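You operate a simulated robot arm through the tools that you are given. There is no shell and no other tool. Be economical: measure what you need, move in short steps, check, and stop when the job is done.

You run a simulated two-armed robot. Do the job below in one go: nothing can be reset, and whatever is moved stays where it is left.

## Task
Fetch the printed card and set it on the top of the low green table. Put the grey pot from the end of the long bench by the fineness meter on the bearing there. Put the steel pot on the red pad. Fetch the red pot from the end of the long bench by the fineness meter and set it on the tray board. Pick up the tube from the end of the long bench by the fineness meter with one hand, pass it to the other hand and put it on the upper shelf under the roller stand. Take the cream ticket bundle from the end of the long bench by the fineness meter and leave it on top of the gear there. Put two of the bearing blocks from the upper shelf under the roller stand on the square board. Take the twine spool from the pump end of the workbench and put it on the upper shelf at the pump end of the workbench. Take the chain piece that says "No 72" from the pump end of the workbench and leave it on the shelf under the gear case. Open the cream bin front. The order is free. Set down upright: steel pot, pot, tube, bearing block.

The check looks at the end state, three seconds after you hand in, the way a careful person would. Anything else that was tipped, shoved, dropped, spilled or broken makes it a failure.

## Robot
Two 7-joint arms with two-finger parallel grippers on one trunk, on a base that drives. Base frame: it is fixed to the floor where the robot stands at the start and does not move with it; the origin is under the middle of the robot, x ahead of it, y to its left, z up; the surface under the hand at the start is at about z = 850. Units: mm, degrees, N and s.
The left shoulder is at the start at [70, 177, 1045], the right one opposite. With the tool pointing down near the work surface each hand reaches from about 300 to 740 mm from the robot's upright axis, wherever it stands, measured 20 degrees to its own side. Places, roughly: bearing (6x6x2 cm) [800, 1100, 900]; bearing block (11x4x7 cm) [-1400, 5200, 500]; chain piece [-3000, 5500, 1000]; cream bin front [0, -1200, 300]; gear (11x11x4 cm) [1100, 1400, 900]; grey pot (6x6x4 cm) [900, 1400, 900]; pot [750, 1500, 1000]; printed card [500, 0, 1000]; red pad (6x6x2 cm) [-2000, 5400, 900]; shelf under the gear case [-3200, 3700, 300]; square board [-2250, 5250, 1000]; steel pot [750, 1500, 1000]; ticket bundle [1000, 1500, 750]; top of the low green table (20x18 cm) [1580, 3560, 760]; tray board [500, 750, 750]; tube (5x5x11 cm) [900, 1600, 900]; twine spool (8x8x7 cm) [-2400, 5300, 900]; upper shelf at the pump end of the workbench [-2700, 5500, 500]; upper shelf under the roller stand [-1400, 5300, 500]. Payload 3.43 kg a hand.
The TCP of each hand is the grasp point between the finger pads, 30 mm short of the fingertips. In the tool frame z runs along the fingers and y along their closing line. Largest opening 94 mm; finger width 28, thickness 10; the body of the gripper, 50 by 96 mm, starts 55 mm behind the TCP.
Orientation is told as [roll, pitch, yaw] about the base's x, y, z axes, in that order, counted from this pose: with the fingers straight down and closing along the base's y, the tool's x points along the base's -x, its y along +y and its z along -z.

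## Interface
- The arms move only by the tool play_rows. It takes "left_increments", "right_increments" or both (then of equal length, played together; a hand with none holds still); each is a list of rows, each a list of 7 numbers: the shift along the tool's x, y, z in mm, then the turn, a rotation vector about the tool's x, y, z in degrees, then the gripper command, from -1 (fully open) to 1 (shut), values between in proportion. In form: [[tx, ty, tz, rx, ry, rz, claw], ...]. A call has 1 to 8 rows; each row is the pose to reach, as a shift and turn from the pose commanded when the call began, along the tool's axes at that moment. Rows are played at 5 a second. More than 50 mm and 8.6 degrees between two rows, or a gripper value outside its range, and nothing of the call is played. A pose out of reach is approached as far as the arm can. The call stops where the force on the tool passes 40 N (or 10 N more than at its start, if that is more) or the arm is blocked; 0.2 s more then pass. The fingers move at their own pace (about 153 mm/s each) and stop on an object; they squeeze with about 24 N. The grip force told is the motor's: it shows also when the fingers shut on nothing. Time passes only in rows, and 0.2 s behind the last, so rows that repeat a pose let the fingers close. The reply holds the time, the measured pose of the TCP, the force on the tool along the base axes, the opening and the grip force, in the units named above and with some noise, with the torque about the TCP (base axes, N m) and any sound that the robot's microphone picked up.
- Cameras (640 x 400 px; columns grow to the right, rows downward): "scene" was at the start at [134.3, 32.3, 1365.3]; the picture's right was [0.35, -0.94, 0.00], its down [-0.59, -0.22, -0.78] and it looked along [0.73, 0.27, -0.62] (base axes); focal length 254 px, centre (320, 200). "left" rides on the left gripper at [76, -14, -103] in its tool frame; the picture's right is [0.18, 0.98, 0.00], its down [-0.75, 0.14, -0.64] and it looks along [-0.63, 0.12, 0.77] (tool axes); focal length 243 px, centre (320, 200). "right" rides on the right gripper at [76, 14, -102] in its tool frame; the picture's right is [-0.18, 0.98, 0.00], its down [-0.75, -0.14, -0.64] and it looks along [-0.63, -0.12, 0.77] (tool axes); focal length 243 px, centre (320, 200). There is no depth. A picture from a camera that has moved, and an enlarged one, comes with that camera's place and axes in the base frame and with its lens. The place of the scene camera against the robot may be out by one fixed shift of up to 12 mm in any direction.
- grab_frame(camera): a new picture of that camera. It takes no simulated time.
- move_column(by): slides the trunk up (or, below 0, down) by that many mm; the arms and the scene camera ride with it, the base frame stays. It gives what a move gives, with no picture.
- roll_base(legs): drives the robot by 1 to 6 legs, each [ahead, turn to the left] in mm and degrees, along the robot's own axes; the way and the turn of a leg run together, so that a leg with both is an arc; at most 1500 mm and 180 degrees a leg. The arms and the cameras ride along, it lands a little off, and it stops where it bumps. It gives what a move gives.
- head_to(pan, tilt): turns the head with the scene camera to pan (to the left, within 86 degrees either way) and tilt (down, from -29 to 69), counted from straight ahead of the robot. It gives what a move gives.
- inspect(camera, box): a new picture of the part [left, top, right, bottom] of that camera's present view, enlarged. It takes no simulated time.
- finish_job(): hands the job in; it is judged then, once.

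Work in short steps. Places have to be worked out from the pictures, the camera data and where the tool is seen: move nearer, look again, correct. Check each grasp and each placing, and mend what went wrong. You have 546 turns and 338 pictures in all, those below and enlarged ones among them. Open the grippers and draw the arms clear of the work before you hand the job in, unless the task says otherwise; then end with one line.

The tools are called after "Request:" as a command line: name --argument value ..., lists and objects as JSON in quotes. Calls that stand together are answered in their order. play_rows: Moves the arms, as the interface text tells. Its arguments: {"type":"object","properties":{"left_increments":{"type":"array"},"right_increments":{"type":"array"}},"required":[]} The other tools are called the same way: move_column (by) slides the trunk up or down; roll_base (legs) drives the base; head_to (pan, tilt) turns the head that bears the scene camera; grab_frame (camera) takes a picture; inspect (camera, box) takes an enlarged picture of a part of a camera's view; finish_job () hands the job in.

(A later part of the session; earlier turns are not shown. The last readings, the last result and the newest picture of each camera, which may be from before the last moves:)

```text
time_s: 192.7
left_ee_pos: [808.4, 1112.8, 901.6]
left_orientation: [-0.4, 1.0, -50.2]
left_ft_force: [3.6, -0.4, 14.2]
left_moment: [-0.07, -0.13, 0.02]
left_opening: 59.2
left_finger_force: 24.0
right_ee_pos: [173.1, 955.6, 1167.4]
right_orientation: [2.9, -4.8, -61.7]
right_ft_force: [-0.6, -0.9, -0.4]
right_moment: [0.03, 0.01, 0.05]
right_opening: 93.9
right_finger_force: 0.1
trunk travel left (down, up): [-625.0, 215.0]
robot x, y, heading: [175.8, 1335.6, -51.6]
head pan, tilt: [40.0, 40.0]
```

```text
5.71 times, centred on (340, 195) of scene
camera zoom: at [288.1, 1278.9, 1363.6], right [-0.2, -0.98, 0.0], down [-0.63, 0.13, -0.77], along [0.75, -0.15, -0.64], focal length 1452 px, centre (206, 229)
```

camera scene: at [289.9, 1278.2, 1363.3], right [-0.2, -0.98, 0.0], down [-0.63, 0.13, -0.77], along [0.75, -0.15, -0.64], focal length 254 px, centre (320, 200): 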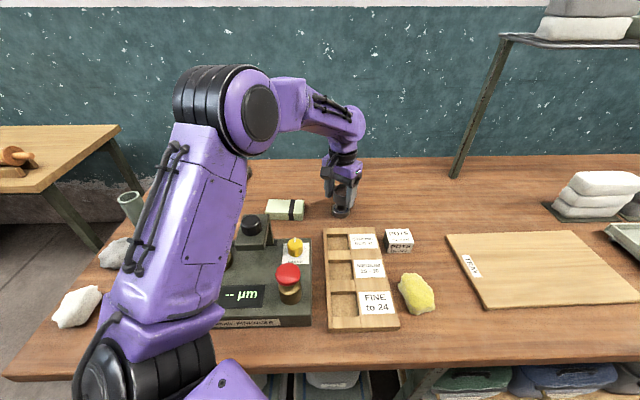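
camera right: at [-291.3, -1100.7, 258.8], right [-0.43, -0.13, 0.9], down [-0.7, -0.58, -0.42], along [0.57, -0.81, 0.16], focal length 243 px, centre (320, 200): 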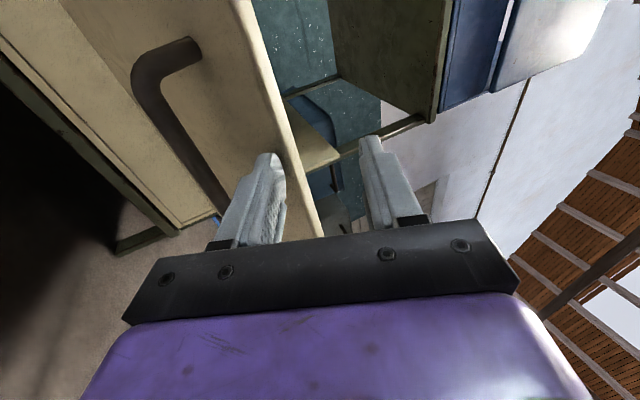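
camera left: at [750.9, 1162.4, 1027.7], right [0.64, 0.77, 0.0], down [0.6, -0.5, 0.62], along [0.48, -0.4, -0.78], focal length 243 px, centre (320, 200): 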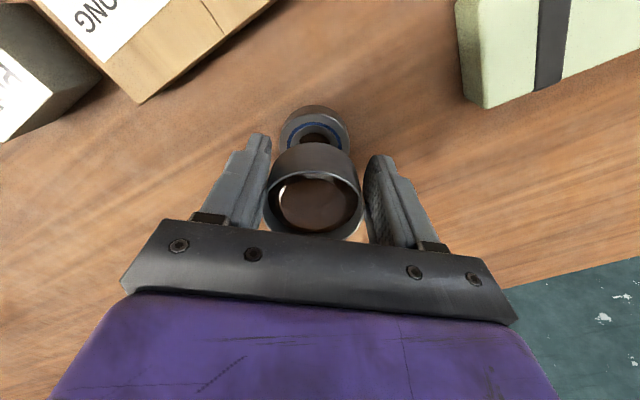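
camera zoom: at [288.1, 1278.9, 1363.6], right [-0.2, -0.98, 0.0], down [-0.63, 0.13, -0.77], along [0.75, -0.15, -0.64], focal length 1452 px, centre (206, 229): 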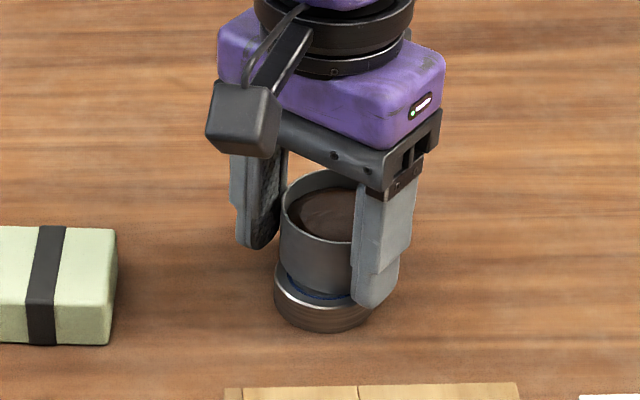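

Contact at 14 N. I relieve, open gently and rise.

Request:
play_rows --left_increments '[[0, 0, -1.5, 0, 0, 0, 1], [0, 0, -1.5, 0, 0, 0, -0.4], [0, 0, -1.5, 0, 0, 0, -0.7], [0, 0, -1.5, 0, 0, 0, -0.9], [0, 0, -40, 0, 0, 0, -0.9], [0, 0, -85, 0, 0, 0, -0.9], [0, 0, -130, 0, 0, 0, -0.9]]'

Request:
inspect --camera "scene" --box '[300, 160, 380, 230]'

Request:
grab_frame --camera "left"

```text
time_s: 194.3
left_ee_pos: [810.1, 1109.2, 1032.4]
left_orientation: [-0.4, 1.4, -50.2]
left_ft_force: [-0.8, -0.5, -0.8]
left_moment: [0.0, -0.02, -0.04]
left_opening: 89.3
left_finger_force: 0.2
right_ee_pos: [173.8, 955.1, 1166.8]
right_orientation: [2.9, -4.7, -61.8]
right_ft_force: [0.0, -0.8, -0.3]
right_moment: [-0.01, 0.04, 0.0]
right_opening: 94.1
right_finger_force: 0.1
trunk travel left (down, up): [-625.0, 215.0]
robot x, y, heading: [171.2, 1334.5, -51.8]
head pan, tilt: [40.0, 40.0]
```

```text
5.71 times, centred on (340, 195) of scene
camera zoom: at [289.0, 1278.3, 1363.2], right [-0.2, -0.98, 0.0], down [-0.63, 0.13, -0.77], along [0.75, -0.15, -0.64], focal length 1452 px, centre (206, 229)
```

zoom: 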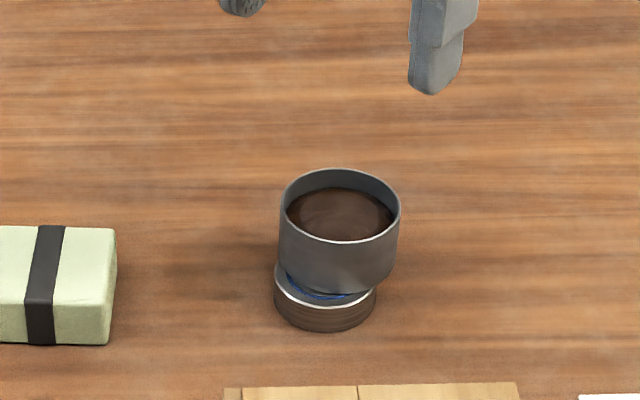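

```text
258 pictures are left
camera left: at [753.0, 1158.0, 1136.3], right [0.64, 0.77, 0.0], down [0.6, -0.5, 0.62], along [0.48, -0.4, -0.78], focal length 243 px, centre (320, 200)
```

left: 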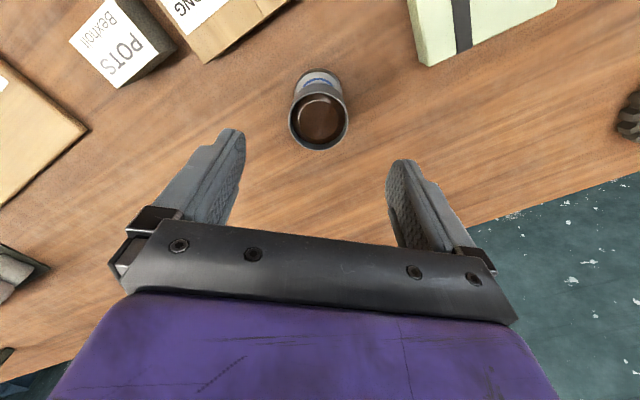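

The pot stands on the bearing but about 12 mm off centre. I regrip, lift slightly, shift it 12 mm along tool x and set it again.

Request:
play_rows --left_increments '[[0, 0, 45, 0, 0, 0, -0.9], [0, 0, 90, 0, 0, 0, -0.9], [0, 0, 127, 0, 0, 0, -0.9], [0, 0, 127, 0, 0, 0, 1], [0, 0, 127, 0, 0, 0, 1], [0, 0, 127, 0, 0, 0, 1], [0, 0, 121, 0, 0, 0, 1]]'

Request:
play_rows --left_increments '[[6, 0, 0, 0, 0, 0, 1], [12, 0, 0, 0, 0, 0, 1], [12, 0, 4, 0, 0, 0, 1], [12, 0, 4, 0, 0, 0, 1]]'

Request:
inspect --camera "scene" --box '[300, 160, 380, 230]'

```text
time_s: 195.9
left_ee_pos: [810.1, 1111.7, 909.2]
left_orientation: [-0.4, 1.3, -50.3]
left_ft_force: [-0.6, 0.0, 0.1]
left_moment: [0.02, -0.01, -0.04]
left_opening: 58.8
left_finger_force: 23.4
right_ee_pos: [174.5, 955.9, 1166.0]
right_orientation: [2.9, -4.7, -61.7]
right_ft_force: [0.0, 0.4, -0.4]
right_moment: [0.01, 0.03, -0.03]
right_opening: 94.1
right_finger_force: 0.0
trunk travel left (down, up): [-625.0, 215.0]
robot x, y, heading: [172.2, 1333.6, -51.6]
head pan, tilt: [40.0, 40.0]
```

```text
time_s: 196.9
left_ee_pos: [802.7, 1121.5, 905.0]
left_orientation: [-0.4, 1.3, -50.3]
left_ft_force: [0.7, -0.7, -1.6]
left_moment: [0.04, 0.02, 0.01]
left_opening: 58.9
left_finger_force: 23.8
right_ee_pos: [174.2, 954.3, 1167.6]
right_orientation: [2.9, -4.7, -61.7]
right_ft_force: [0.4, 0.4, -0.2]
right_moment: [0.02, -0.02, -0.02]
right_opening: 94.1
right_finger_force: 0.1
trunk travel left (down, up): [-625.0, 215.0]
robot x, y, heading: [171.9, 1333.0, -51.7]
head pan, tilt: [40.0, 40.0]
```

```text
5.71 times, centred on (340, 195) of scene
camera zoom: at [289.7, 1278.3, 1363.2], right [-0.2, -0.98, 0.0], down [-0.63, 0.13, -0.77], along [0.75, -0.15, -0.64], focal length 1452 px, centre (206, 229)
```

zoom: 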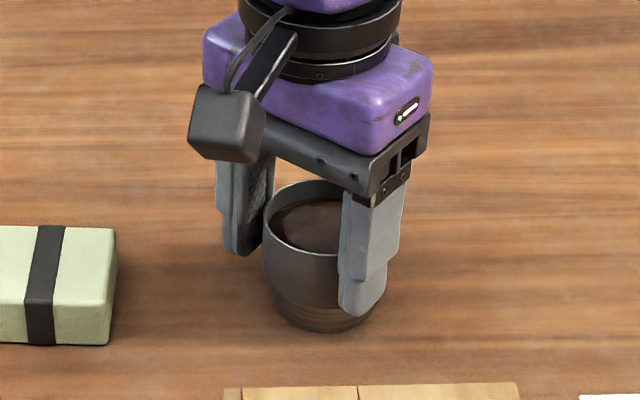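

Now it looks centred. I lower to contact and release.

Request:
play_rows --left_increments '[[0, 0, 2, 0, 0, 0, 1], [0, 0, 3.5, 0, 0, 0, 1], [0, 0, 3.5, 0, 0, 0, 1]]'

Request:
play_rows --left_increments '[[0, 0, 0, 0, 0, 0, -0.4], [0, 0, 0, 0, 0, 0, -0.7], [0, 0, 0, 0, 0, 0, -0.9], [0, 0, -40, 0, 0, 0, -0.9], [0, 0, -85, 0, 0, 0, -0.9], [0, 0, -130, 0, 0, 0, -0.9], [0, 0, -175, 0, 0, 0, -0.9]]'

Request:
inspect --camera "scene" --box '[300, 160, 380, 230]'

```text
time_s: 197.7
left_ee_pos: [801.7, 1120.7, 903.6]
left_orientation: [-0.3, 1.1, -50.3]
left_ft_force: [4.0, -1.5, 12.3]
left_moment: [-0.1, -0.22, 0.05]
left_opening: 58.9
left_finger_force: 24.2
right_ee_pos: [173.6, 954.6, 1167.9]
right_orientation: [2.9, -4.7, -61.8]
right_ft_force: [-0.4, -1.3, -0.5]
right_moment: [-0.05, 0.01, 0.0]
right_opening: 94.2
right_finger_force: 0.0
trunk travel left (down, up): [-625.0, 215.0]
robot x, y, heading: [178.2, 1331.4, -51.5]
head pan, tilt: [40.0, 40.0]
```

```text
time_s: 199.3
left_ee_pos: [805.0, 1120.4, 1076.4]
left_orientation: [-0.4, 1.4, -50.2]
left_ft_force: [0.0, -0.6, 0.3]
left_moment: [0.01, 0.0, 0.0]
left_opening: 89.4
left_finger_force: 0.0
right_ee_pos: [174.5, 955.5, 1167.4]
right_orientation: [2.9, -4.7, -61.6]
right_ft_force: [0.4, -0.2, -0.3]
right_moment: [-0.01, 0.01, 0.02]
right_opening: 94.0
right_finger_force: 0.0
trunk travel left (down, up): [-625.0, 215.0]
robot x, y, heading: [172.1, 1330.6, -51.3]
head pan, tilt: [40.0, 40.0]
```

```text
5.71 times, centred on (340, 195) of scene
camera zoom: at [289.0, 1278.4, 1363.2], right [-0.2, -0.98, 0.0], down [-0.63, 0.13, -0.77], along [0.75, -0.15, -0.64], focal length 1452 px, centre (206, 229)
```

zoom: 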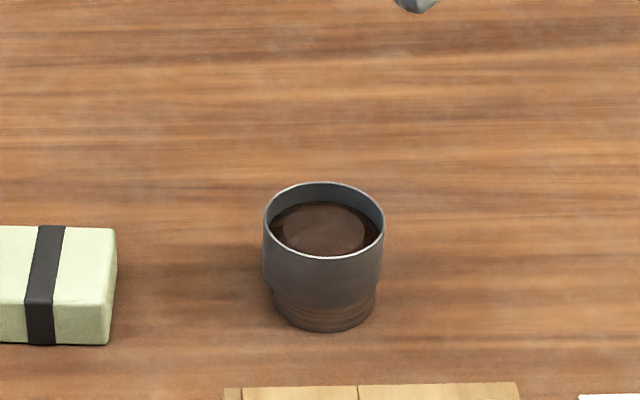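

Perfectly centred now. Next the red pot near [603,1576]: I turn +35° and bring the left hand above it.

Request:
roll_base --legs '[[0, 35]]'

Request:
head_to --pan 45 --tilt 40

Request:
grab_frame --camera "left"

```text
time_s: 201.4
left_ee_pos: [816.9, 1513.5, 1074.6]
left_orientation: [-0.2, 1.4, -16.0]
left_ft_force: [-0.1, -0.5, 0.3]
left_moment: [0.01, -0.05, -0.01]
left_opening: 89.2
left_finger_force: 0.0
right_ee_pos: [384.8, 1020.7, 1166.3]
right_orientation: [2.9, -4.7, -27.5]
right_ft_force: [0.4, 0.0, -0.6]
right_moment: [0.03, 0.05, -0.01]
right_opening: 94.0
right_finger_force: 0.0
trunk travel left (down, up): [-625.0, 215.0]
robot x, y, heading: [168.1, 1331.8, -17.6]
head pan, tilt: [40.0, 40.0]
```

```text
time_s: 202.0
left_ee_pos: [815.4, 1512.7, 1075.2]
left_orientation: [-0.5, 1.4, -16.2]
left_ft_force: [0.1, 0.5, 0.6]
left_moment: [-0.02, 0.02, 0.0]
left_opening: 89.2
left_finger_force: 0.1
right_ee_pos: [384.3, 1020.1, 1167.9]
right_orientation: [2.9, -4.7, -27.5]
right_ft_force: [-0.6, -0.4, -1.6]
right_moment: [-0.02, 0.02, -0.04]
right_opening: 94.1
right_finger_force: 0.0
trunk travel left (down, up): [-625.0, 215.0]
robot x, y, heading: [171.3, 1331.5, -17.6]
head pan, tilt: [45.0, 40.0]
```

```text
255 pictures are left
camera left: at [741.9, 1521.6, 1179.0], right [0.1, 1.0, 0.0], down [0.78, -0.07, 0.62], along [0.62, -0.06, -0.78], focal length 243 px, centre (320, 200)
```

left: 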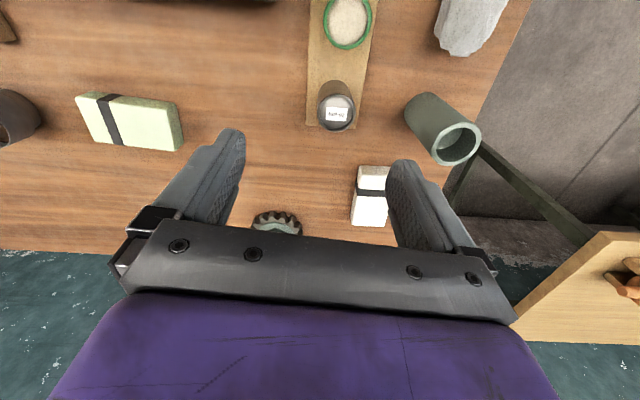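

I note steel pot top at [836,1531], tube top [861,1643]. I move back toward the red pot.

Request:
play_rows --left_increments '[[45, 0, 0, 0, 0, 0, -0.5], [90, 0, 0, 0, 0, 0, -0.5], [135, 0, 0, 0, 0, 0, -0.5], [178, 0, 0, 0, 0, 0, -0.5]]'

Request:
grab_frame --camera "left"

Request:
grab_frame --camera "scene"

```text
time_s: 203.0
left_ee_pos: [650.1, 1566.3, 1080.4]
left_orientation: [-1.5, 0.9, -16.1]
left_ft_force: [0.6, 0.6, 0.3]
left_moment: [-0.01, -0.02, 0.01]
left_opening: 70.7
left_finger_force: 0.1
left hand out of reach, approached as far as the arm can: row 4
right_ee_pos: [384.0, 1022.2, 1167.6]
right_orientation: [2.8, -4.8, -27.6]
right_ft_force: [-0.3, 1.0, -0.8]
right_moment: [-0.04, -0.02, 0.01]
right_opening: 93.9
right_finger_force: 0.0
trunk travel left (down, up): [-625.0, 215.0]
robot x, y, heading: [169.1, 1332.7, -17.6]
head pan, tilt: [45.0, 40.0]
```

```text
254 pictures are left
camera left: at [576.0, 1576.6, 1183.3], right [0.1, 0.99, -0.02], down [0.78, -0.06, 0.63], along [0.62, -0.08, -0.78], focal length 243 px, centre (320, 200)
```

left: 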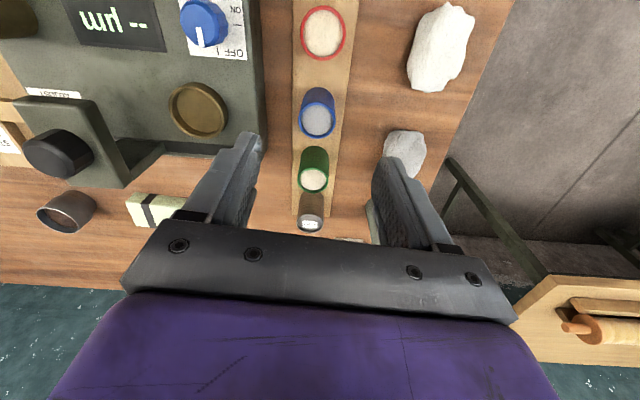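

```text
253 pictures are left
camera scene: at [297.0, 1360.6, 1363.4], right [0.46, -0.89, 0.0], down [-0.57, -0.3, -0.77], along [0.68, 0.35, -0.64], focal length 254 px, centre (320, 200)
```

scene: 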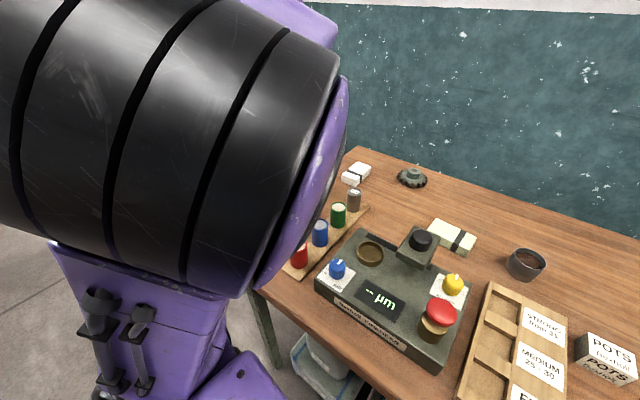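

The left arm is too folded here; I back the base 130 mm and look from there.

Request:
roll_base --legs '[[-130, 0]]'

Request:
play_rows --left_increments '[[0, -10, 0, 0, 0, 0, -0.5], [-20, -20, 20, 1.4, 1, 0, -0.5], [-40, -30, 40, 1.4, 1, 0, -0.5]]'

Request:
grab_frame --camera "left"

```text
time_s: 204.3
left_ee_pos: [527.9, 1604.6, 1076.8]
left_orientation: [-1.3, 1.5, -15.7]
left_ft_force: [0.0, -0.1, 0.3]
left_moment: [0.03, -0.01, 0.01]
left_opening: 70.5
left_finger_force: 0.0
right_ee_pos: [262.1, 1059.6, 1165.7]
right_orientation: [2.9, -4.6, -27.4]
right_ft_force: [-0.7, 0.1, 0.0]
right_moment: [-0.02, -0.04, 0.06]
right_opening: 94.1
right_finger_force: 0.0
trunk travel left (down, up): [-625.0, 215.0]
robot x, y, heading: [45.8, 1373.7, -17.4]
head pan, tilt: [45.0, 40.0]
```

```text
time_s: 205.1
left_ee_pos: [558.7, 1566.7, 1037.8]
left_orientation: [-2.8, 2.6, -15.8]
left_ft_force: [-0.1, -0.1, 0.7]
left_moment: [0.01, 0.0, 0.01]
left_opening: 70.5
left_finger_force: 0.1
left hand out of reach, approached as far as the arm can: row 1
right_ee_pos: [263.9, 1060.7, 1167.8]
right_orientation: [2.8, -4.6, -27.6]
right_ft_force: [-0.2, 0.0, 0.5]
right_moment: [-0.03, 0.0, 0.03]
right_opening: 93.7
right_finger_force: 0.0
trunk travel left (down, up): [-625.0, 215.0]
robot x, y, heading: [48.5, 1367.1, -17.5]
head pan, tilt: [45.0, 40.0]
```

```text
252 pictures are left
camera left: at [487.3, 1577.0, 1142.8], right [0.09, 1.0, -0.04], down [0.8, -0.05, 0.6], along [0.6, -0.08, -0.8], focal length 243 px, centre (320, 200)
```

left: 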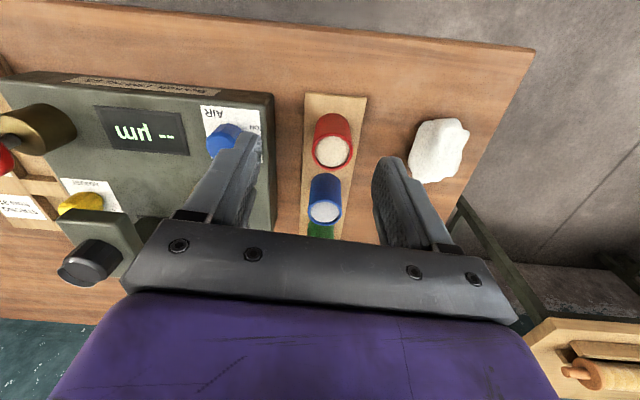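

Red pot rim triangulates to [594,1572,921], dia ~42 mm. I level the hand and go above it.

Request:
play_rows --left_increments '[[-16, 7, 10, -1.4, -1.3, 0, -0.5], [-32, 14, 40, -2.8, -2.6, 0, -0.5], [-32, 14, 60, -2.8, -2.6, 0, -0.5]]'

Request:
grab_frame --camera "left"

```text
time_s: 205.9
left_ee_pos: [587.7, 1568.1, 978.5]
left_orientation: [0.2, -0.2, -15.8]
left_ft_force: [-0.3, 1.0, 0.5]
left_moment: [0.01, 0.0, -0.01]
left_opening: 70.5
left_finger_force: 0.0
right_ee_pos: [262.3, 1060.5, 1167.4]
right_orientation: [2.9, -4.7, -27.4]
right_ft_force: [-0.6, -0.8, 0.5]
right_moment: [-0.01, -0.01, 0.02]
right_opening: 94.3
right_finger_force: 0.0
trunk travel left (down, up): [-625.0, 215.0]
robot x, y, heading: [44.1, 1368.6, -17.4]
head pan, tilt: [45.0, 40.0]
```

```text
251 pictures are left
camera left: at [510.8, 1574.7, 1078.6], right [0.09, 1.0, 0.0], down [0.76, -0.07, 0.64], along [0.64, -0.06, -0.76], focal length 243 px, centre (320, 200)
```

left: 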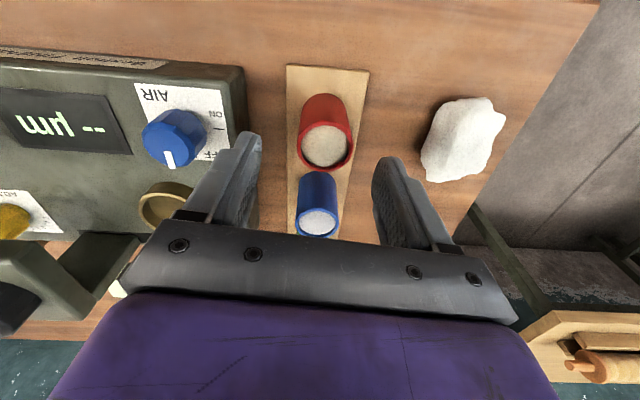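

Rim centre [593,1570]. Descend to z≈898 and close.

Request:
play_rows --left_increments '[[-4.5, 4, 35, 0, 0, 0, -0.5], [-4.5, 4, 65, 0, 0, 0, -0.5], [-4.5, 4, 80, 0, 0, 0, -0.5], [-4.5, 4, 80, 0, 0, 0, 1], [-4.5, 4, 80, 0, 0, 0, 1], [-4.5, 4, 80, 0, 0, 0, 1]]'

Request:
grab_frame --camera "left"

```text
time_s: 207.3
left_ee_pos: [595.1, 1570.8, 897.3]
left_orientation: [0.1, 0.0, -15.8]
left_ft_force: [0.7, -0.3, 2.1]
left_moment: [-0.02, 0.01, -0.01]
left_opening: 41.4
left_finger_force: 23.6
right_ee_pos: [261.7, 1059.3, 1166.3]
right_orientation: [2.8, -4.7, -27.7]
right_ft_force: [-0.5, 0.0, 0.1]
right_moment: [0.02, -0.01, -0.02]
right_opening: 94.2
right_finger_force: 0.0
trunk travel left (down, up): [-625.0, 215.0]
robot x, y, heading: [48.0, 1369.9, -17.3]
head pan, tilt: [45.0, 40.0]
```

```text
250 pictures are left
camera left: at [517.8, 1577.6, 998.7], right [0.09, 1.0, 0.0], down [0.76, -0.07, 0.64], along [0.64, -0.06, -0.76], focal length 243 px, centre (320, 200)
```

left: 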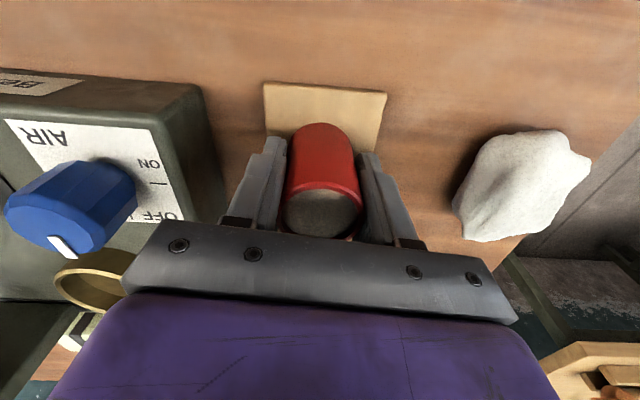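

Red pot gripped. I lift it high, back off and drive along the bench to the tray board.

Request:
play_rows --left_increments '[[0, 0, -30, 0, 0, 0, 1], [0, 0, -75, 0, 0, 0, 1], [0, 0, -120, 0, 0, 0, 1], [0, 0, -160, 0, 0, 0, 1]]'

Request:
roll_base --legs '[[-150, 0], [0, -67], [759, 0], [0, 74]]'

Request:
head_to --pan 20 --tilt 45

Request:
grab_frame --camera "scene"

Request:
grab_frame --camera "left"

```text
time_s: 208.3
left_ee_pos: [594.0, 1571.1, 1058.7]
left_orientation: [0.2, -0.2, -15.7]
left_ft_force: [-0.5, 0.5, -0.7]
left_moment: [0.02, -0.01, 0.03]
left_opening: 41.5
left_finger_force: 24.1
right_ee_pos: [261.0, 1059.0, 1167.2]
right_orientation: [2.9, -4.7, -27.4]
right_ft_force: [-0.6, -0.5, 0.3]
right_moment: [-0.04, -0.01, -0.01]
right_opening: 93.9
right_finger_force: 0.1
trunk travel left (down, up): [-625.0, 215.0]
robot x, y, heading: [49.4, 1371.2, -17.6]
head pan, tilt: [45.0, 40.0]
```

```text
time_s: 219.4
left_ee_pos: [498.5, 915.3, 1057.5]
left_orientation: [0.1, -0.1, -10.2]
left_ft_force: [-0.2, -1.0, -0.3]
left_moment: [0.01, 0.0, 0.03]
left_opening: 41.7
left_finger_force: 24.0
right_ee_pos: [217.3, 375.8, 1166.9]
right_orientation: [2.8, -4.7, -21.9]
right_ft_force: [-0.6, -0.7, 0.8]
right_moment: [0.04, 0.01, -0.05]
right_opening: 93.9
right_finger_force: 0.0
trunk travel left (down, up): [-625.0, 215.0]
robot x, y, heading: [-25.4, 667.1, -11.9]
head pan, tilt: [45.0, 40.0]
```

```text
time_s: 220.3
left_ee_pos: [497.8, 916.3, 1059.0]
left_orientation: [0.1, -0.1, -10.2]
left_ft_force: [0.7, 1.0, -0.2]
left_moment: [0.01, 0.02, -0.02]
left_opening: 42.0
left_finger_force: 24.2
right_ee_pos: [216.6, 375.8, 1166.5]
right_orientation: [2.9, -4.6, -21.9]
right_ft_force: [0.1, -0.3, 0.4]
right_moment: [-0.01, 0.02, 0.03]
right_opening: 93.7
right_finger_force: 0.0
trunk travel left (down, up): [-625.0, 215.0]
robot x, y, heading: [-27.6, 664.2, -11.9]
head pan, tilt: [20.0, 45.0]
```

```text
249 pictures are left
camera scene: at [107.2, 667.5, 1356.0], right [0.14, -0.99, 0.0], down [-0.7, -0.1, -0.71], along [0.7, 0.1, -0.71], focal length 254 px, centre (320, 200)
```

scene: 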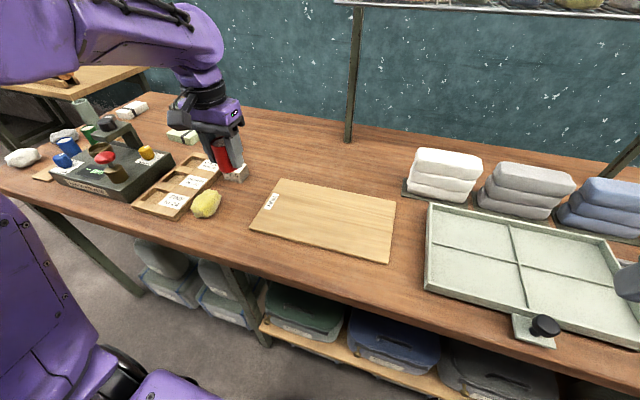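

```text
248 pictures are left
camera left: at [420.7, 915.5, 1159.6], right [-0.01, 1.0, 0.0], down [0.77, 0.0, 0.64], along [0.64, 0.01, -0.77], focal length 243 px, centre (320, 200)
```

left: 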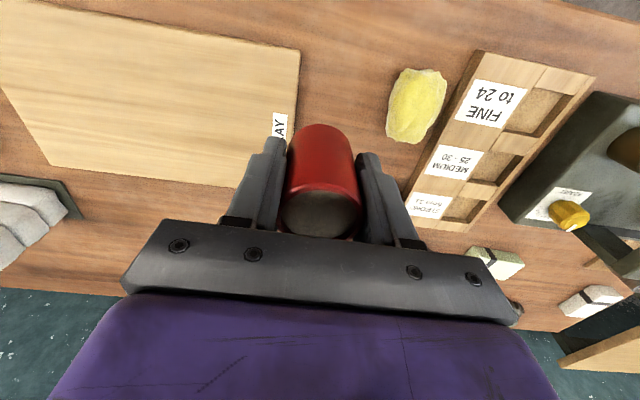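

Tray board centre is about [525,715]. I carry the pot above it.

Request:
play_rows --left_increments '[[-12, -40, 0, 0, 0, 0, 1], [-24, -80, 15, 0, 0, 0, 1], [-36, -120, 35, 0, 0, 0, 1], [-47, -155, 60, 0, 0, 0, 1], [-57, -187, 90, 0, 0, 0, 1], [-57, -187, 125, 0, 0, 0, 1]]'

Request:
grab_frame --camera "scene"

```text
time_s: 221.7
left_ee_pos: [520.0, 723.5, 929.3]
left_orientation: [0.0, -0.2, -10.2]
left_ft_force: [0.2, -1.2, -1.1]
left_moment: [-0.02, -0.02, 0.02]
left_opening: 41.7
left_finger_force: 23.9
right_ee_pos: [217.5, 376.3, 1165.8]
right_orientation: [2.9, -4.6, -21.8]
right_ft_force: [-0.3, 0.2, -1.4]
right_moment: [-0.01, 0.01, -0.02]
right_opening: 94.1
right_finger_force: 0.0
trunk travel left (down, up): [-625.0, 215.0]
robot x, y, heading: [-26.0, 665.2, -11.7]
head pan, tilt: [20.0, 45.0]
```

```text
247 pictures are left
camera scene: at [108.0, 668.2, 1355.9], right [0.14, -0.99, 0.0], down [-0.7, -0.1, -0.71], along [0.7, 0.1, -0.71], focal length 254 px, centre (320, 200)
```

scene: 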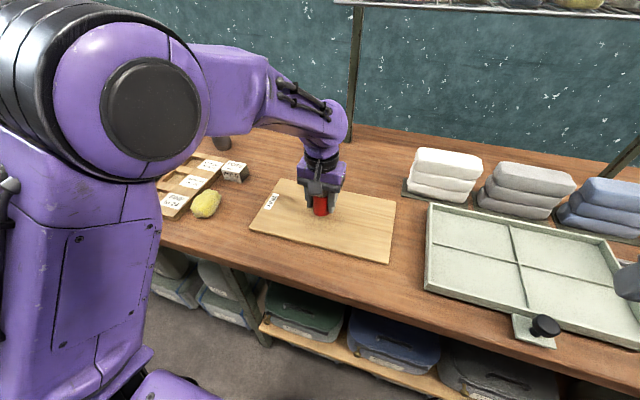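

Over the board. I lower to contact in stages.

Request:
play_rows --left_increments '[[0, 0, 10, 0, 0, 0, 1], [0, 0, 20, 0, 0, 0, 1], [0, 0, 24, 0, 0, 0, 1], [0, 0, 24, 0, 0, 0, 1]]'

Request:
play_rows --left_increments '[[0, 0, 3, 0, 0, 0, 1], [0, 0, 3, 0, 0, 0, 1]]'

Request:
play_rows --left_increments '[[0, 0, 3, 0, 0, 0, 1], [0, 0, 3, 0, 0, 0, 1]]'

```text
time_s: 222.7
left_ee_pos: [522.1, 721.9, 907.5]
left_orientation: [0.2, -0.2, -10.1]
left_ft_force: [0.2, -0.4, -0.9]
left_moment: [0.03, -0.01, -0.06]
left_opening: 41.8
left_finger_force: 24.1
right_ee_pos: [217.4, 376.1, 1166.2]
right_orientation: [2.8, -4.6, -22.0]
right_ft_force: [-0.2, 0.3, 0.0]
right_moment: [0.02, -0.01, 0.03]
right_opening: 94.1
right_finger_force: 0.0
trunk travel left (down, up): [-625.0, 215.0]
robot x, y, heading: [-25.4, 663.7, -11.9]
head pan, tilt: [20.0, 45.0]
```

```text
time_s: 223.3
left_ee_pos: [522.0, 721.9, 903.0]
left_orientation: [0.1, -0.1, -10.2]
left_ft_force: [0.5, -0.8, -0.2]
left_moment: [-0.01, 0.0, 0.0]
left_opening: 41.9
left_finger_force: 24.1
right_ee_pos: [217.4, 374.9, 1166.4]
right_orientation: [2.9, -4.6, -22.0]
right_ft_force: [-0.8, -0.5, 0.6]
right_moment: [0.01, 0.01, 0.01]
right_opening: 94.2
right_finger_force: 0.0
trunk travel left (down, up): [-625.0, 215.0]
robot x, y, heading: [-27.1, 662.1, -12.2]
head pan, tilt: [20.0, 45.0]
```

```text
time_s: 223.9
left_ee_pos: [521.8, 722.7, 902.0]
left_orientation: [0.1, -0.2, -10.3]
left_ft_force: [-0.5, 0.4, 0.2]
left_moment: [0.01, 0.01, 0.03]
left_opening: 41.8
left_finger_force: 24.2
right_ee_pos: [217.7, 375.1, 1165.9]
right_orientation: [2.8, -4.6, -21.9]
right_ft_force: [-0.5, 0.0, 0.2]
right_moment: [0.02, 0.01, 0.02]
right_opening: 94.0
right_finger_force: 0.1
trunk travel left (down, up): [-625.0, 215.0]
robot x, y, heading: [-23.8, 662.5, -11.9]
head pan, tilt: [20.0, 45.0]
```

Request:
play_rows --left_increments '[[0, 0, 2, 0, 0, 0, 1], [0, 0, 3, 0, 0, 0, 1], [0, 0, 3, 0, 0, 0, 1]]'

Request:
play_rows --left_increments '[[0, 0, 0, 0, 0, 0, 0.0], [0, 0, 0, 0, 0, 0, -0.4], [0, 0, 0, 0, 0, 0, -0.6], [0, 0, -40, 0, 0, 0, -0.6], [0, 0, -85, 0, 0, 0, -0.6], [0, 0, -130, 0, 0, 0, -0.6], [0, 0, -175, 0, 0, 0, -0.6]]'

Request:
inspect --camera "scene" --box '[240, 140, 400, 240]'

```text
time_s: 224.7
left_ee_pos: [521.6, 722.6, 900.4]
left_orientation: [0.1, -0.3, -10.2]
left_ft_force: [3.3, 1.7, 14.8]
left_moment: [-0.03, 0.06, -0.02]
left_opening: 41.7
left_finger_force: 23.4
right_ee_pos: [216.5, 373.8, 1167.1]
right_orientation: [2.9, -4.7, -21.9]
right_ft_force: [0.7, -0.2, -0.5]
right_moment: [0.01, 0.03, -0.02]
right_opening: 94.2
right_finger_force: 0.2
trunk travel left (down, up): [-625.0, 215.0]
robot x, y, heading: [-23.9, 662.3, -11.7]
head pan, tilt: [20.0, 45.0]
```

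```text
time_s: 226.3
left_ee_pos: [520.7, 721.0, 1075.4]
left_orientation: [0.1, -0.1, -10.1]
left_ft_force: [0.2, 0.4, 0.4]
left_moment: [-0.01, -0.02, 0.03]
left_opening: 75.1
left_finger_force: 0.1
right_ee_pos: [216.1, 376.0, 1168.8]
right_orientation: [2.9, -4.7, -21.9]
right_ft_force: [-0.1, 0.0, 1.2]
right_moment: [0.03, 0.03, 0.0]
right_opening: 93.9
right_finger_force: 0.1
trunk travel left (down, up): [-625.0, 215.0]
robot x, y, heading: [-27.1, 664.9, -11.8]
head pan, tilt: [20.0, 45.0]
```

```text
4.00 times, centred on (320, 190) of scene
camera zoom: at [106.2, 667.3, 1356.0], right [0.14, -0.99, 0.0], down [-0.7, -0.1, -0.71], along [0.7, 0.1, -0.71], focal length 1017 px, centre (320, 240)
```

zoom: 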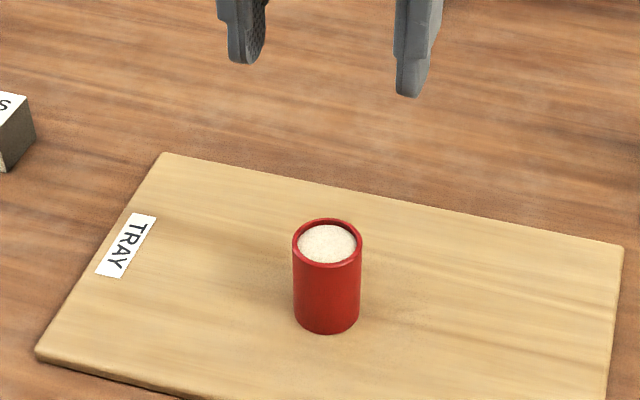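

Red pot stands on the tray board. Next I go round to the bench's end for the bundle, tube and steel pot, via [150,2050] and [610,2330].

Request:
roll_base --legs '[[-100, 0], [0, 92], [1380, 0], [0, -50], [560, 0]]'

Request:
head_to --pan -40 --tilt 30

Request:
grab_frame --camera "scene"

```text
time_s: 242.8
left_ee_pos: [977.5, 2666.4, 1073.6]
left_orientation: [0.1, -0.2, 29.9]
left_ft_force: [-1.0, -0.5, -0.5]
left_moment: [-0.02, -0.01, -0.01]
left_opening: 75.1
left_finger_force: 0.1
right_ee_pos: [968.0, 2206.0, 1166.8]
right_orientation: [2.8, -4.6, 18.2]
right_ft_force: [0.4, 0.5, 0.4]
right_moment: [-0.02, 0.03, 0.0]
right_opening: 94.0
right_finger_force: 0.1
trunk travel left (down, up): [-625.0, 215.0]
robot x, y, heading: [594.5, 2269.9, 28.5]
head pan, tilt: [20.0, 45.0]
```

```text
time_s: 244.1
left_ee_pos: [978.4, 2666.7, 1073.8]
left_orientation: [0.1, -0.1, 29.9]
left_ft_force: [-0.2, -0.1, -0.3]
left_moment: [0.02, 0.0, -0.01]
left_opening: 74.9
left_finger_force: 0.0
right_ee_pos: [967.6, 2205.9, 1166.4]
right_orientation: [3.0, -4.6, 18.2]
right_ft_force: [-0.5, -0.5, -0.1]
right_moment: [0.03, -0.01, -0.02]
right_opening: 93.8
right_finger_force: 0.0
trunk travel left (down, up): [-625.0, 215.0]
robot x, y, heading: [597.1, 2266.7, 28.8]
head pan, tilt: [-40.0, 30.0]
```

```text
245 pictures are left
camera scene: at [731.9, 2277.3, 1378.5], right [-0.2, -0.98, 0.0], down [-0.49, 0.1, -0.87], along [0.85, -0.17, -0.5], focal length 254 px, centre (320, 200)
```

scene: 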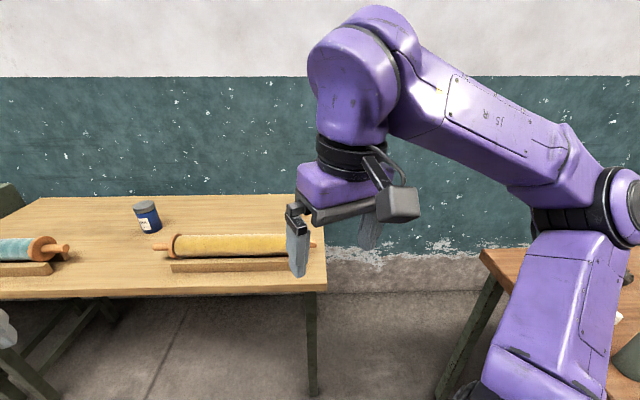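

Gap beside the wooden table is ample. I turn and move in to the bench's end.

Request:
roll_base --legs '[[0, -101], [330, 0], [0, -20]]'

Request:
head_to --pan 25 --tilt 45

Request:
grab_frame --camera "scene"

Request:
grab_frame --camera "left"

```text
time_s: 250.4
left_ee_pos: [974.5, 1533.8, 1071.7]
left_orientation: [0.2, 0.2, -73.4]
left_ft_force: [0.0, -0.9, 0.3]
left_moment: [0.03, 0.02, 0.03]
left_opening: 75.4
left_finger_force: 0.2
right_ee_pos: [526.6, 1650.3, 1164.3]
right_orientation: [3.0, -4.4, -85.1]
right_ft_force: [0.2, -0.5, -0.4]
right_moment: [0.04, 0.0, -0.01]
right_opening: 94.0
right_finger_force: 0.0
trunk travel left (down, up): [-625.0, 215.0]
robot x, y, heading: [674.2, 2001.6, -74.9]
head pan, tilt: [-40.0, 30.0]
stopped in leg 2: the robot was blocked; the commanded pose is now the measured one
```

```text
time_s: 251.7
left_ee_pos: [972.7, 1539.6, 1073.5]
left_orientation: [0.1, -0.2, -73.4]
left_ft_force: [0.1, 0.1, -0.8]
left_moment: [0.0, 0.03, 0.0]
left_opening: 75.0
left_finger_force: 0.1
right_ee_pos: [526.4, 1656.1, 1166.4]
right_orientation: [2.8, -4.7, -85.1]
right_ft_force: [1.6, -1.1, -0.1]
right_moment: [-0.01, -0.02, 0.01]
right_opening: 94.2
right_finger_force: 0.0
trunk travel left (down, up): [-625.0, 215.0]
robot x, y, heading: [675.6, 2000.9, -75.0]
head pan, tilt: [25.0, 45.0]
```

```text
244 pictures are left
camera scene: at [744.8, 1895.3, 1356.0], right [-0.77, -0.64, 0.0], down [-0.46, 0.54, -0.71], along [0.46, -0.54, -0.71], focal length 254 px, centre (320, 200)
```

scene: 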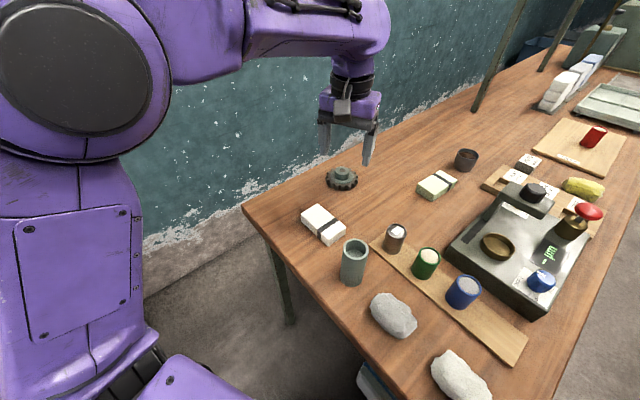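

```text
243 pictures are left
camera left: at [938.1, 1608.9, 1176.3], right [0.89, 0.46, 0.0], down [0.35, -0.68, 0.64], along [0.3, -0.57, -0.76], focal length 243 px, centre (320, 200)
```

left: 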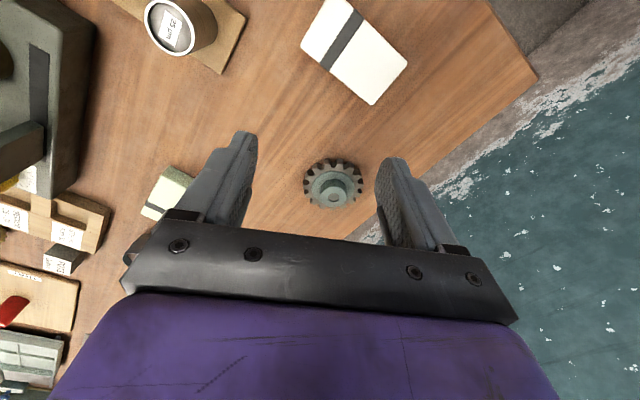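

The base stopped 270 mm from the bench's end (fine). Bundle: centre [995,1586], long axis at about -9°; gear hub near [1060,1419]. I rotate the left hand so it closes across the bundle's width.

Request:
play_rows --left_increments '[[0, 0, 0, 0, 0, -8.5, -0.8], [0, 0, 0, 0, 0, -17, -0.8], [0, 0, 0, 0, 0, -25.5, -0.8], [0, 0, 0, 0, 0, -34, -0.8], [0, 0, 0, 0, 0, -42.5, -0.8], [0, 0, 0, 0, 0, -51, -0.8], [0, 0, 0, 0, 0, -59.5, -0.8], [0, 0, 0, 0, 0, -64.4, -0.8]]'

Request:
grab_frame --camera "left"

```text
time_s: 253.5
left_ee_pos: [972.7, 1538.6, 1074.2]
left_orientation: [-0.1, -0.2, -8.8]
left_ft_force: [-0.2, -0.3, -0.3]
left_moment: [0.01, 0.02, 0.0]
left_opening: 84.8
left_finger_force: 0.1
right_ee_pos: [527.1, 1656.3, 1166.8]
right_orientation: [2.9, -4.6, -85.0]
right_ft_force: [-0.5, 0.6, -0.2]
right_moment: [-0.01, -0.02, -0.01]
right_opening: 94.0
right_finger_force: 0.1
trunk travel left (down, up): [-625.0, 215.0]
robot x, y, heading: [674.5, 2006.3, -74.8]
head pan, tilt: [25.0, 45.0]
```

```text
242 pictures are left
camera left: at [896.3, 1537.8, 1176.4], right [-0.03, 1.0, 0.0], down [0.76, 0.02, 0.64], along [0.64, 0.02, -0.76], focal length 243 px, centre (320, 200)
```

left: 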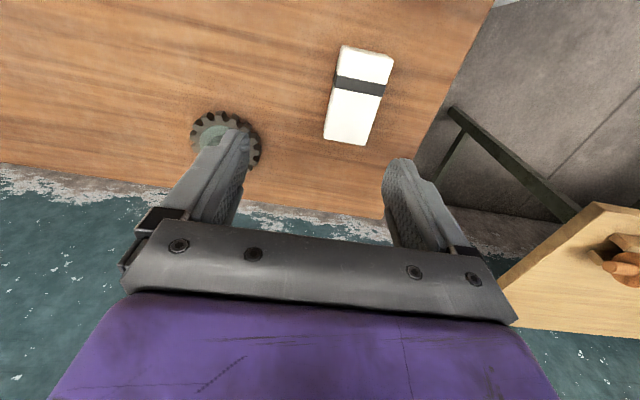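

Bundle centre [992,1585]. I move above it.

Request:
play_rows --left_increments '[[-6, 25, 20, 0, 0, 0, -0.8], [-12, 48, 50, 0, 0, 0, -0.8], [-12, 48, 95, 0, 0, 0, -0.8]]'

Request:
grab_frame --camera "left"

```text
time_s: 254.3
left_ee_pos: [993.5, 1584.1, 978.2]
left_orientation: [0.0, -0.2, -9.1]
left_ft_force: [-0.9, -0.4, 0.3]
left_moment: [0.02, 0.01, 0.0]
left_opening: 84.7
left_finger_force: 0.0
right_ee_pos: [527.2, 1653.3, 1165.9]
right_orientation: [2.9, -4.5, -85.1]
right_ft_force: [-0.7, 0.4, 0.3]
right_moment: [0.02, 0.0, -0.02]
right_opening: 94.0
right_finger_force: 0.1
trunk travel left (down, up): [-625.0, 215.0]
robot x, y, heading: [675.4, 1999.5, -75.0]
head pan, tilt: [25.0, 45.0]
```

```text
241 pictures are left
camera left: at [915.4, 1582.0, 1079.2], right [-0.03, 1.0, 0.0], down [0.76, 0.02, 0.64], along [0.64, 0.02, -0.77], focal length 243 px, centre (320, 200)
```

left: 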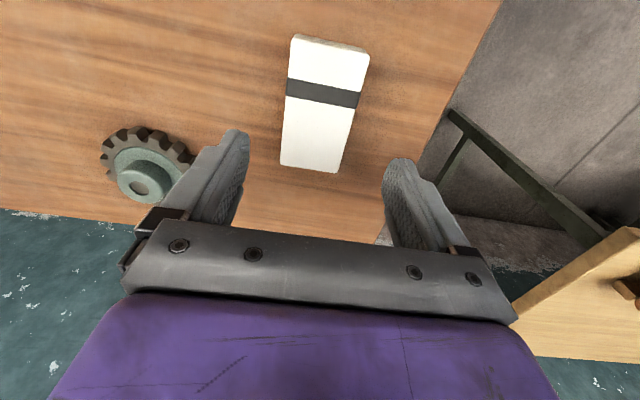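

Well centred. Descend to z≈884 and close.

Request:
play_rows --left_increments '[[0, -2, 40, 0, 0, 0, -0.8], [0, -2, 80, 0, 0, 0, -0.8], [0, -2, 94, 0, 0, 0, -0.8], [0, -2, 94, 0, 0, 0, 1], [0, -2, 94, 0, 0, 0, 1], [0, -2, 94, 0, 0, 0, 1]]'

Request:
play_rows --left_increments '[[0, 0, -40, 0, 0, 0, 1], [0, 0, -85, 0, 0, 0, 1], [0, 0, -120, 0, 0, 0, 1]]'

Request:
grab_frame --camera "left"

```text
time_s: 255.7
left_ee_pos: [992.2, 1584.0, 885.4]
left_orientation: [-0.2, -0.1, -9.0]
left_ft_force: [-0.4, 1.0, -0.8]
left_moment: [0.03, 0.05, -0.06]
left_opening: 57.3
left_finger_force: 23.7
right_ee_pos: [527.8, 1655.5, 1166.5]
right_orientation: [2.9, -4.6, -85.0]
right_ft_force: [-0.1, -0.7, -0.3]
right_moment: [-0.01, -0.01, -0.02]
right_opening: 93.9
right_finger_force: 0.1
trunk travel left (down, up): [-625.0, 215.0]
robot x, y, heading: [673.1, 2002.1, -75.0]
head pan, tilt: [25.0, 45.0]
```

```text
time_s: 256.5
left_ee_pos: [991.4, 1583.7, 1004.1]
left_orientation: [0.0, -0.2, -8.9]
left_ft_force: [1.0, 0.2, -0.7]
left_moment: [0.0, 0.02, 0.0]
left_opening: 57.3
left_finger_force: 23.7
right_ee_pos: [527.4, 1656.7, 1166.0]
right_orientation: [3.0, -4.6, -85.2]
right_ft_force: [0.9, 1.1, -0.4]
right_moment: [-0.01, 0.03, 0.02]
right_opening: 93.7
right_finger_force: 0.1
trunk travel left (down, up): [-625.0, 215.0]
robot x, y, heading: [677.1, 2001.8, -75.0]
head pan, tilt: [25.0, 45.0]
```

```text
240 pictures are left
camera left: at [913.7, 1582.1, 1105.8], right [-0.03, 1.0, 0.0], down [0.76, 0.02, 0.64], along [0.64, 0.02, -0.77], focal length 243 px, centre (320, 200)
```

left: 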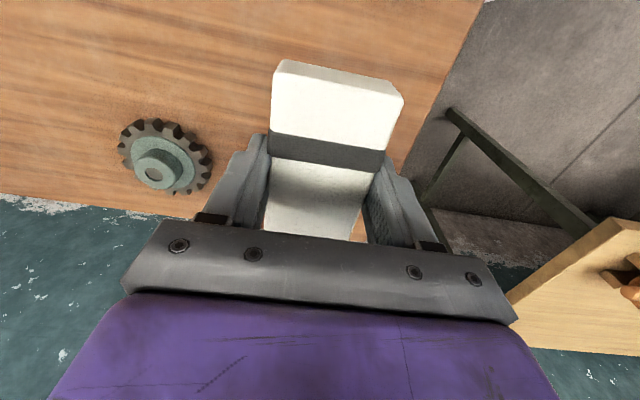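

Bundle gripped (57 mm). I carry it over the gear hub at [1061,1414].

Request:
play_rows --left_increments '[[-24, -40, 0, 0, 0, 0, 1], [-48, -79, 0, 0, 0, 0, 1], [-72, -118, 0, 0, 0, 0, 1], [-95, -157, 10, 0, 0, 0, 1]]'

Request:
grab_frame --camera "left"

Request:
inspect --camera "scene" --box '[270, 80, 430, 240]'

```text
time_s: 257.5
left_ee_pos: [1064.0, 1413.3, 993.3]
left_orientation: [0.2, -0.1, -9.0]
left_ft_force: [0.4, -0.8, -1.3]
left_moment: [0.02, 0.05, 0.02]
left_opening: 57.6
left_finger_force: 23.9
right_ee_pos: [529.0, 1652.8, 1165.4]
right_orientation: [2.8, -4.4, -85.1]
right_ft_force: [-0.1, -0.5, -0.2]
right_moment: [0.02, 0.03, 0.0]
right_opening: 94.2
right_finger_force: 0.1
trunk travel left (down, up): [-625.0, 215.0]
robot x, y, heading: [678.0, 2005.0, -74.8]
head pan, tilt: [25.0, 45.0]
```

```text
239 pictures are left
camera left: at [987.5, 1410.0, 1095.2], right [-0.03, 1.0, 0.0], down [0.77, 0.02, 0.64], along [0.64, 0.02, -0.77], focal length 243 px, centre (320, 200)
```

left: 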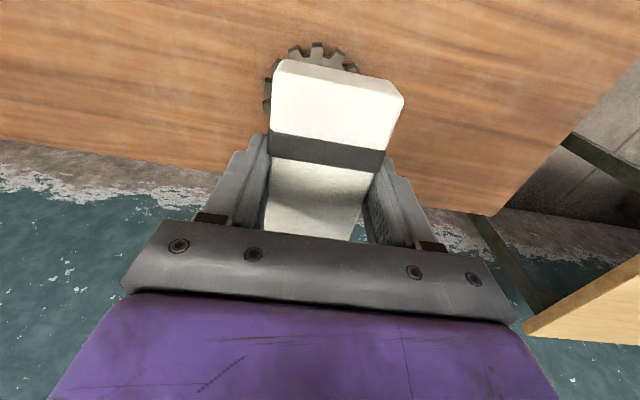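

```text
2.50 times, centred on (350, 160) of scene
camera zoom: at [747.2, 1891.6, 1355.5], right [-0.76, -0.64, 0.0], down [-0.46, 0.54, -0.7], along [0.45, -0.54, -0.71], focal length 636 px, centre (245, 300)
```

zoom: 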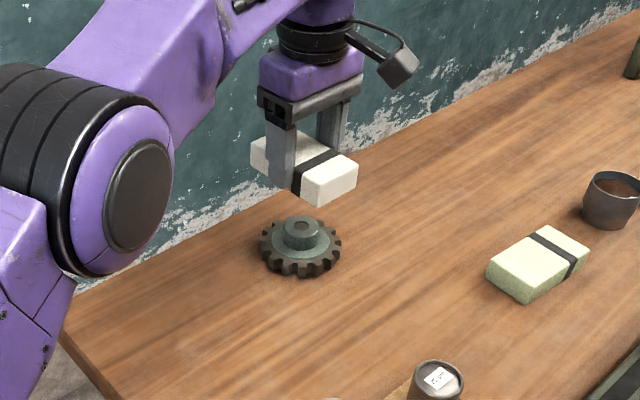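

Bundle centre lies over the hub in both views. I lower to just above, then to contact.

Request:
play_rows --left_increments '[[1, 0, 30, 0, 0, 0, 1], [1, 0, 58, 0, 0, 0, 1], [1, 0, 62, 0, 0, 0, 1]]'

Request:
inspect --camera "scene" --box '[270, 80, 430, 240]'

```text
time_s: 258.3
left_ee_pos: [1062.3, 1414.1, 934.6]
left_orientation: [-0.1, -0.3, -9.0]
left_ft_force: [-0.7, 0.9, -1.5]
left_moment: [0.03, 0.03, 0.02]
left_opening: 57.5
left_finger_force: 23.7
right_ee_pos: [526.2, 1657.4, 1167.3]
right_orientation: [2.9, -4.6, -85.2]
right_ft_force: [0.1, -0.3, 0.0]
right_moment: [-0.03, 0.0, -0.03]
right_opening: 93.7
right_finger_force: 0.0
trunk travel left (down, up): [-625.0, 215.0]
robot x, y, heading: [675.9, 2004.0, -74.7]
head pan, tilt: [25.0, 45.0]
```

```text
2.50 times, centred on (350, 160) of scene
camera zoom: at [744.5, 1895.7, 1356.0], right [-0.76, -0.64, 0.0], down [-0.46, 0.54, -0.71], along [0.46, -0.54, -0.71], focal length 636 px, centre (245, 300)
```

zoom: 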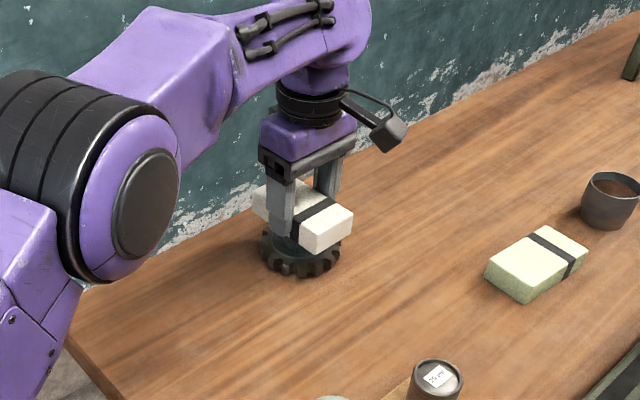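

Request:
play_rows --left_increments '[[0, 0, 3, 0, 0, 0, 1], [0, 0, 6, 0, 0, 0, 1], [0, 0, 6, 0, 0, 0, 1]]'

Request:
play_rows --left_increments '[[0, 0, 3, 0, 0, 0, 1], [0, 0, 3, 0, 0, 0, 1]]'

Request:
play_rows --left_increments '[[0, 0, 3, 0, 0, 0, 1], [0, 0, 3, 0, 0, 0, 1]]'

```text
time_s: 259.1
left_ee_pos: [1061.1, 1412.8, 927.3]
left_orientation: [0.0, -0.3, -9.0]
left_ft_force: [-0.2, -0.2, -1.0]
left_moment: [-0.01, 0.02, -0.03]
left_opening: 57.2
left_finger_force: 23.9
right_ee_pos: [527.1, 1656.4, 1167.6]
right_orientation: [2.9, -4.7, -85.1]
right_ft_force: [-0.5, -0.5, 0.8]
right_moment: [0.01, 0.01, 0.02]
right_opening: 93.9
right_finger_force: 0.1
trunk travel left (down, up): [-625.0, 215.0]
robot x, y, heading: [675.4, 2003.1, -74.7]
head pan, tilt: [25.0, 45.0]
```

```text
time_s: 259.7
left_ee_pos: [1062.1, 1413.6, 924.9]
left_orientation: [-0.1, -0.3, -9.0]
left_ft_force: [0.8, -0.5, 1.7]
left_moment: [-0.02, -0.08, -0.03]
left_opening: 57.2
left_finger_force: 24.0
right_ee_pos: [526.5, 1655.7, 1166.7]
right_orientation: [2.9, -4.7, -85.2]
right_ft_force: [0.5, 0.2, 0.3]
right_moment: [0.0, 0.0, 0.0]
right_opening: 94.0
right_finger_force: 0.1
trunk travel left (down, up): [-625.0, 215.0]
robot x, y, heading: [672.4, 2002.5, -74.9]
head pan, tilt: [25.0, 45.0]
```

```text
time_s: 260.3
left_ee_pos: [1061.3, 1413.3, 925.6]
left_orientation: [-0.3, -0.3, -9.0]
left_ft_force: [3.9, -5.9, 15.8]
left_moment: [-0.01, -0.13, -0.08]
left_opening: 57.6
left_finger_force: 23.8
right_ee_pos: [525.5, 1656.8, 1167.0]
right_orientation: [2.9, -4.6, -85.0]
right_ft_force: [-0.5, 0.0, -0.2]
right_moment: [0.0, 0.02, 0.01]
right_opening: 94.1
right_finger_force: 0.1
trunk travel left (down, up): [-625.0, 215.0]
robot x, y, heading: [676.1, 2002.5, -74.8]
head pan, tilt: [25.0, 45.0]
```

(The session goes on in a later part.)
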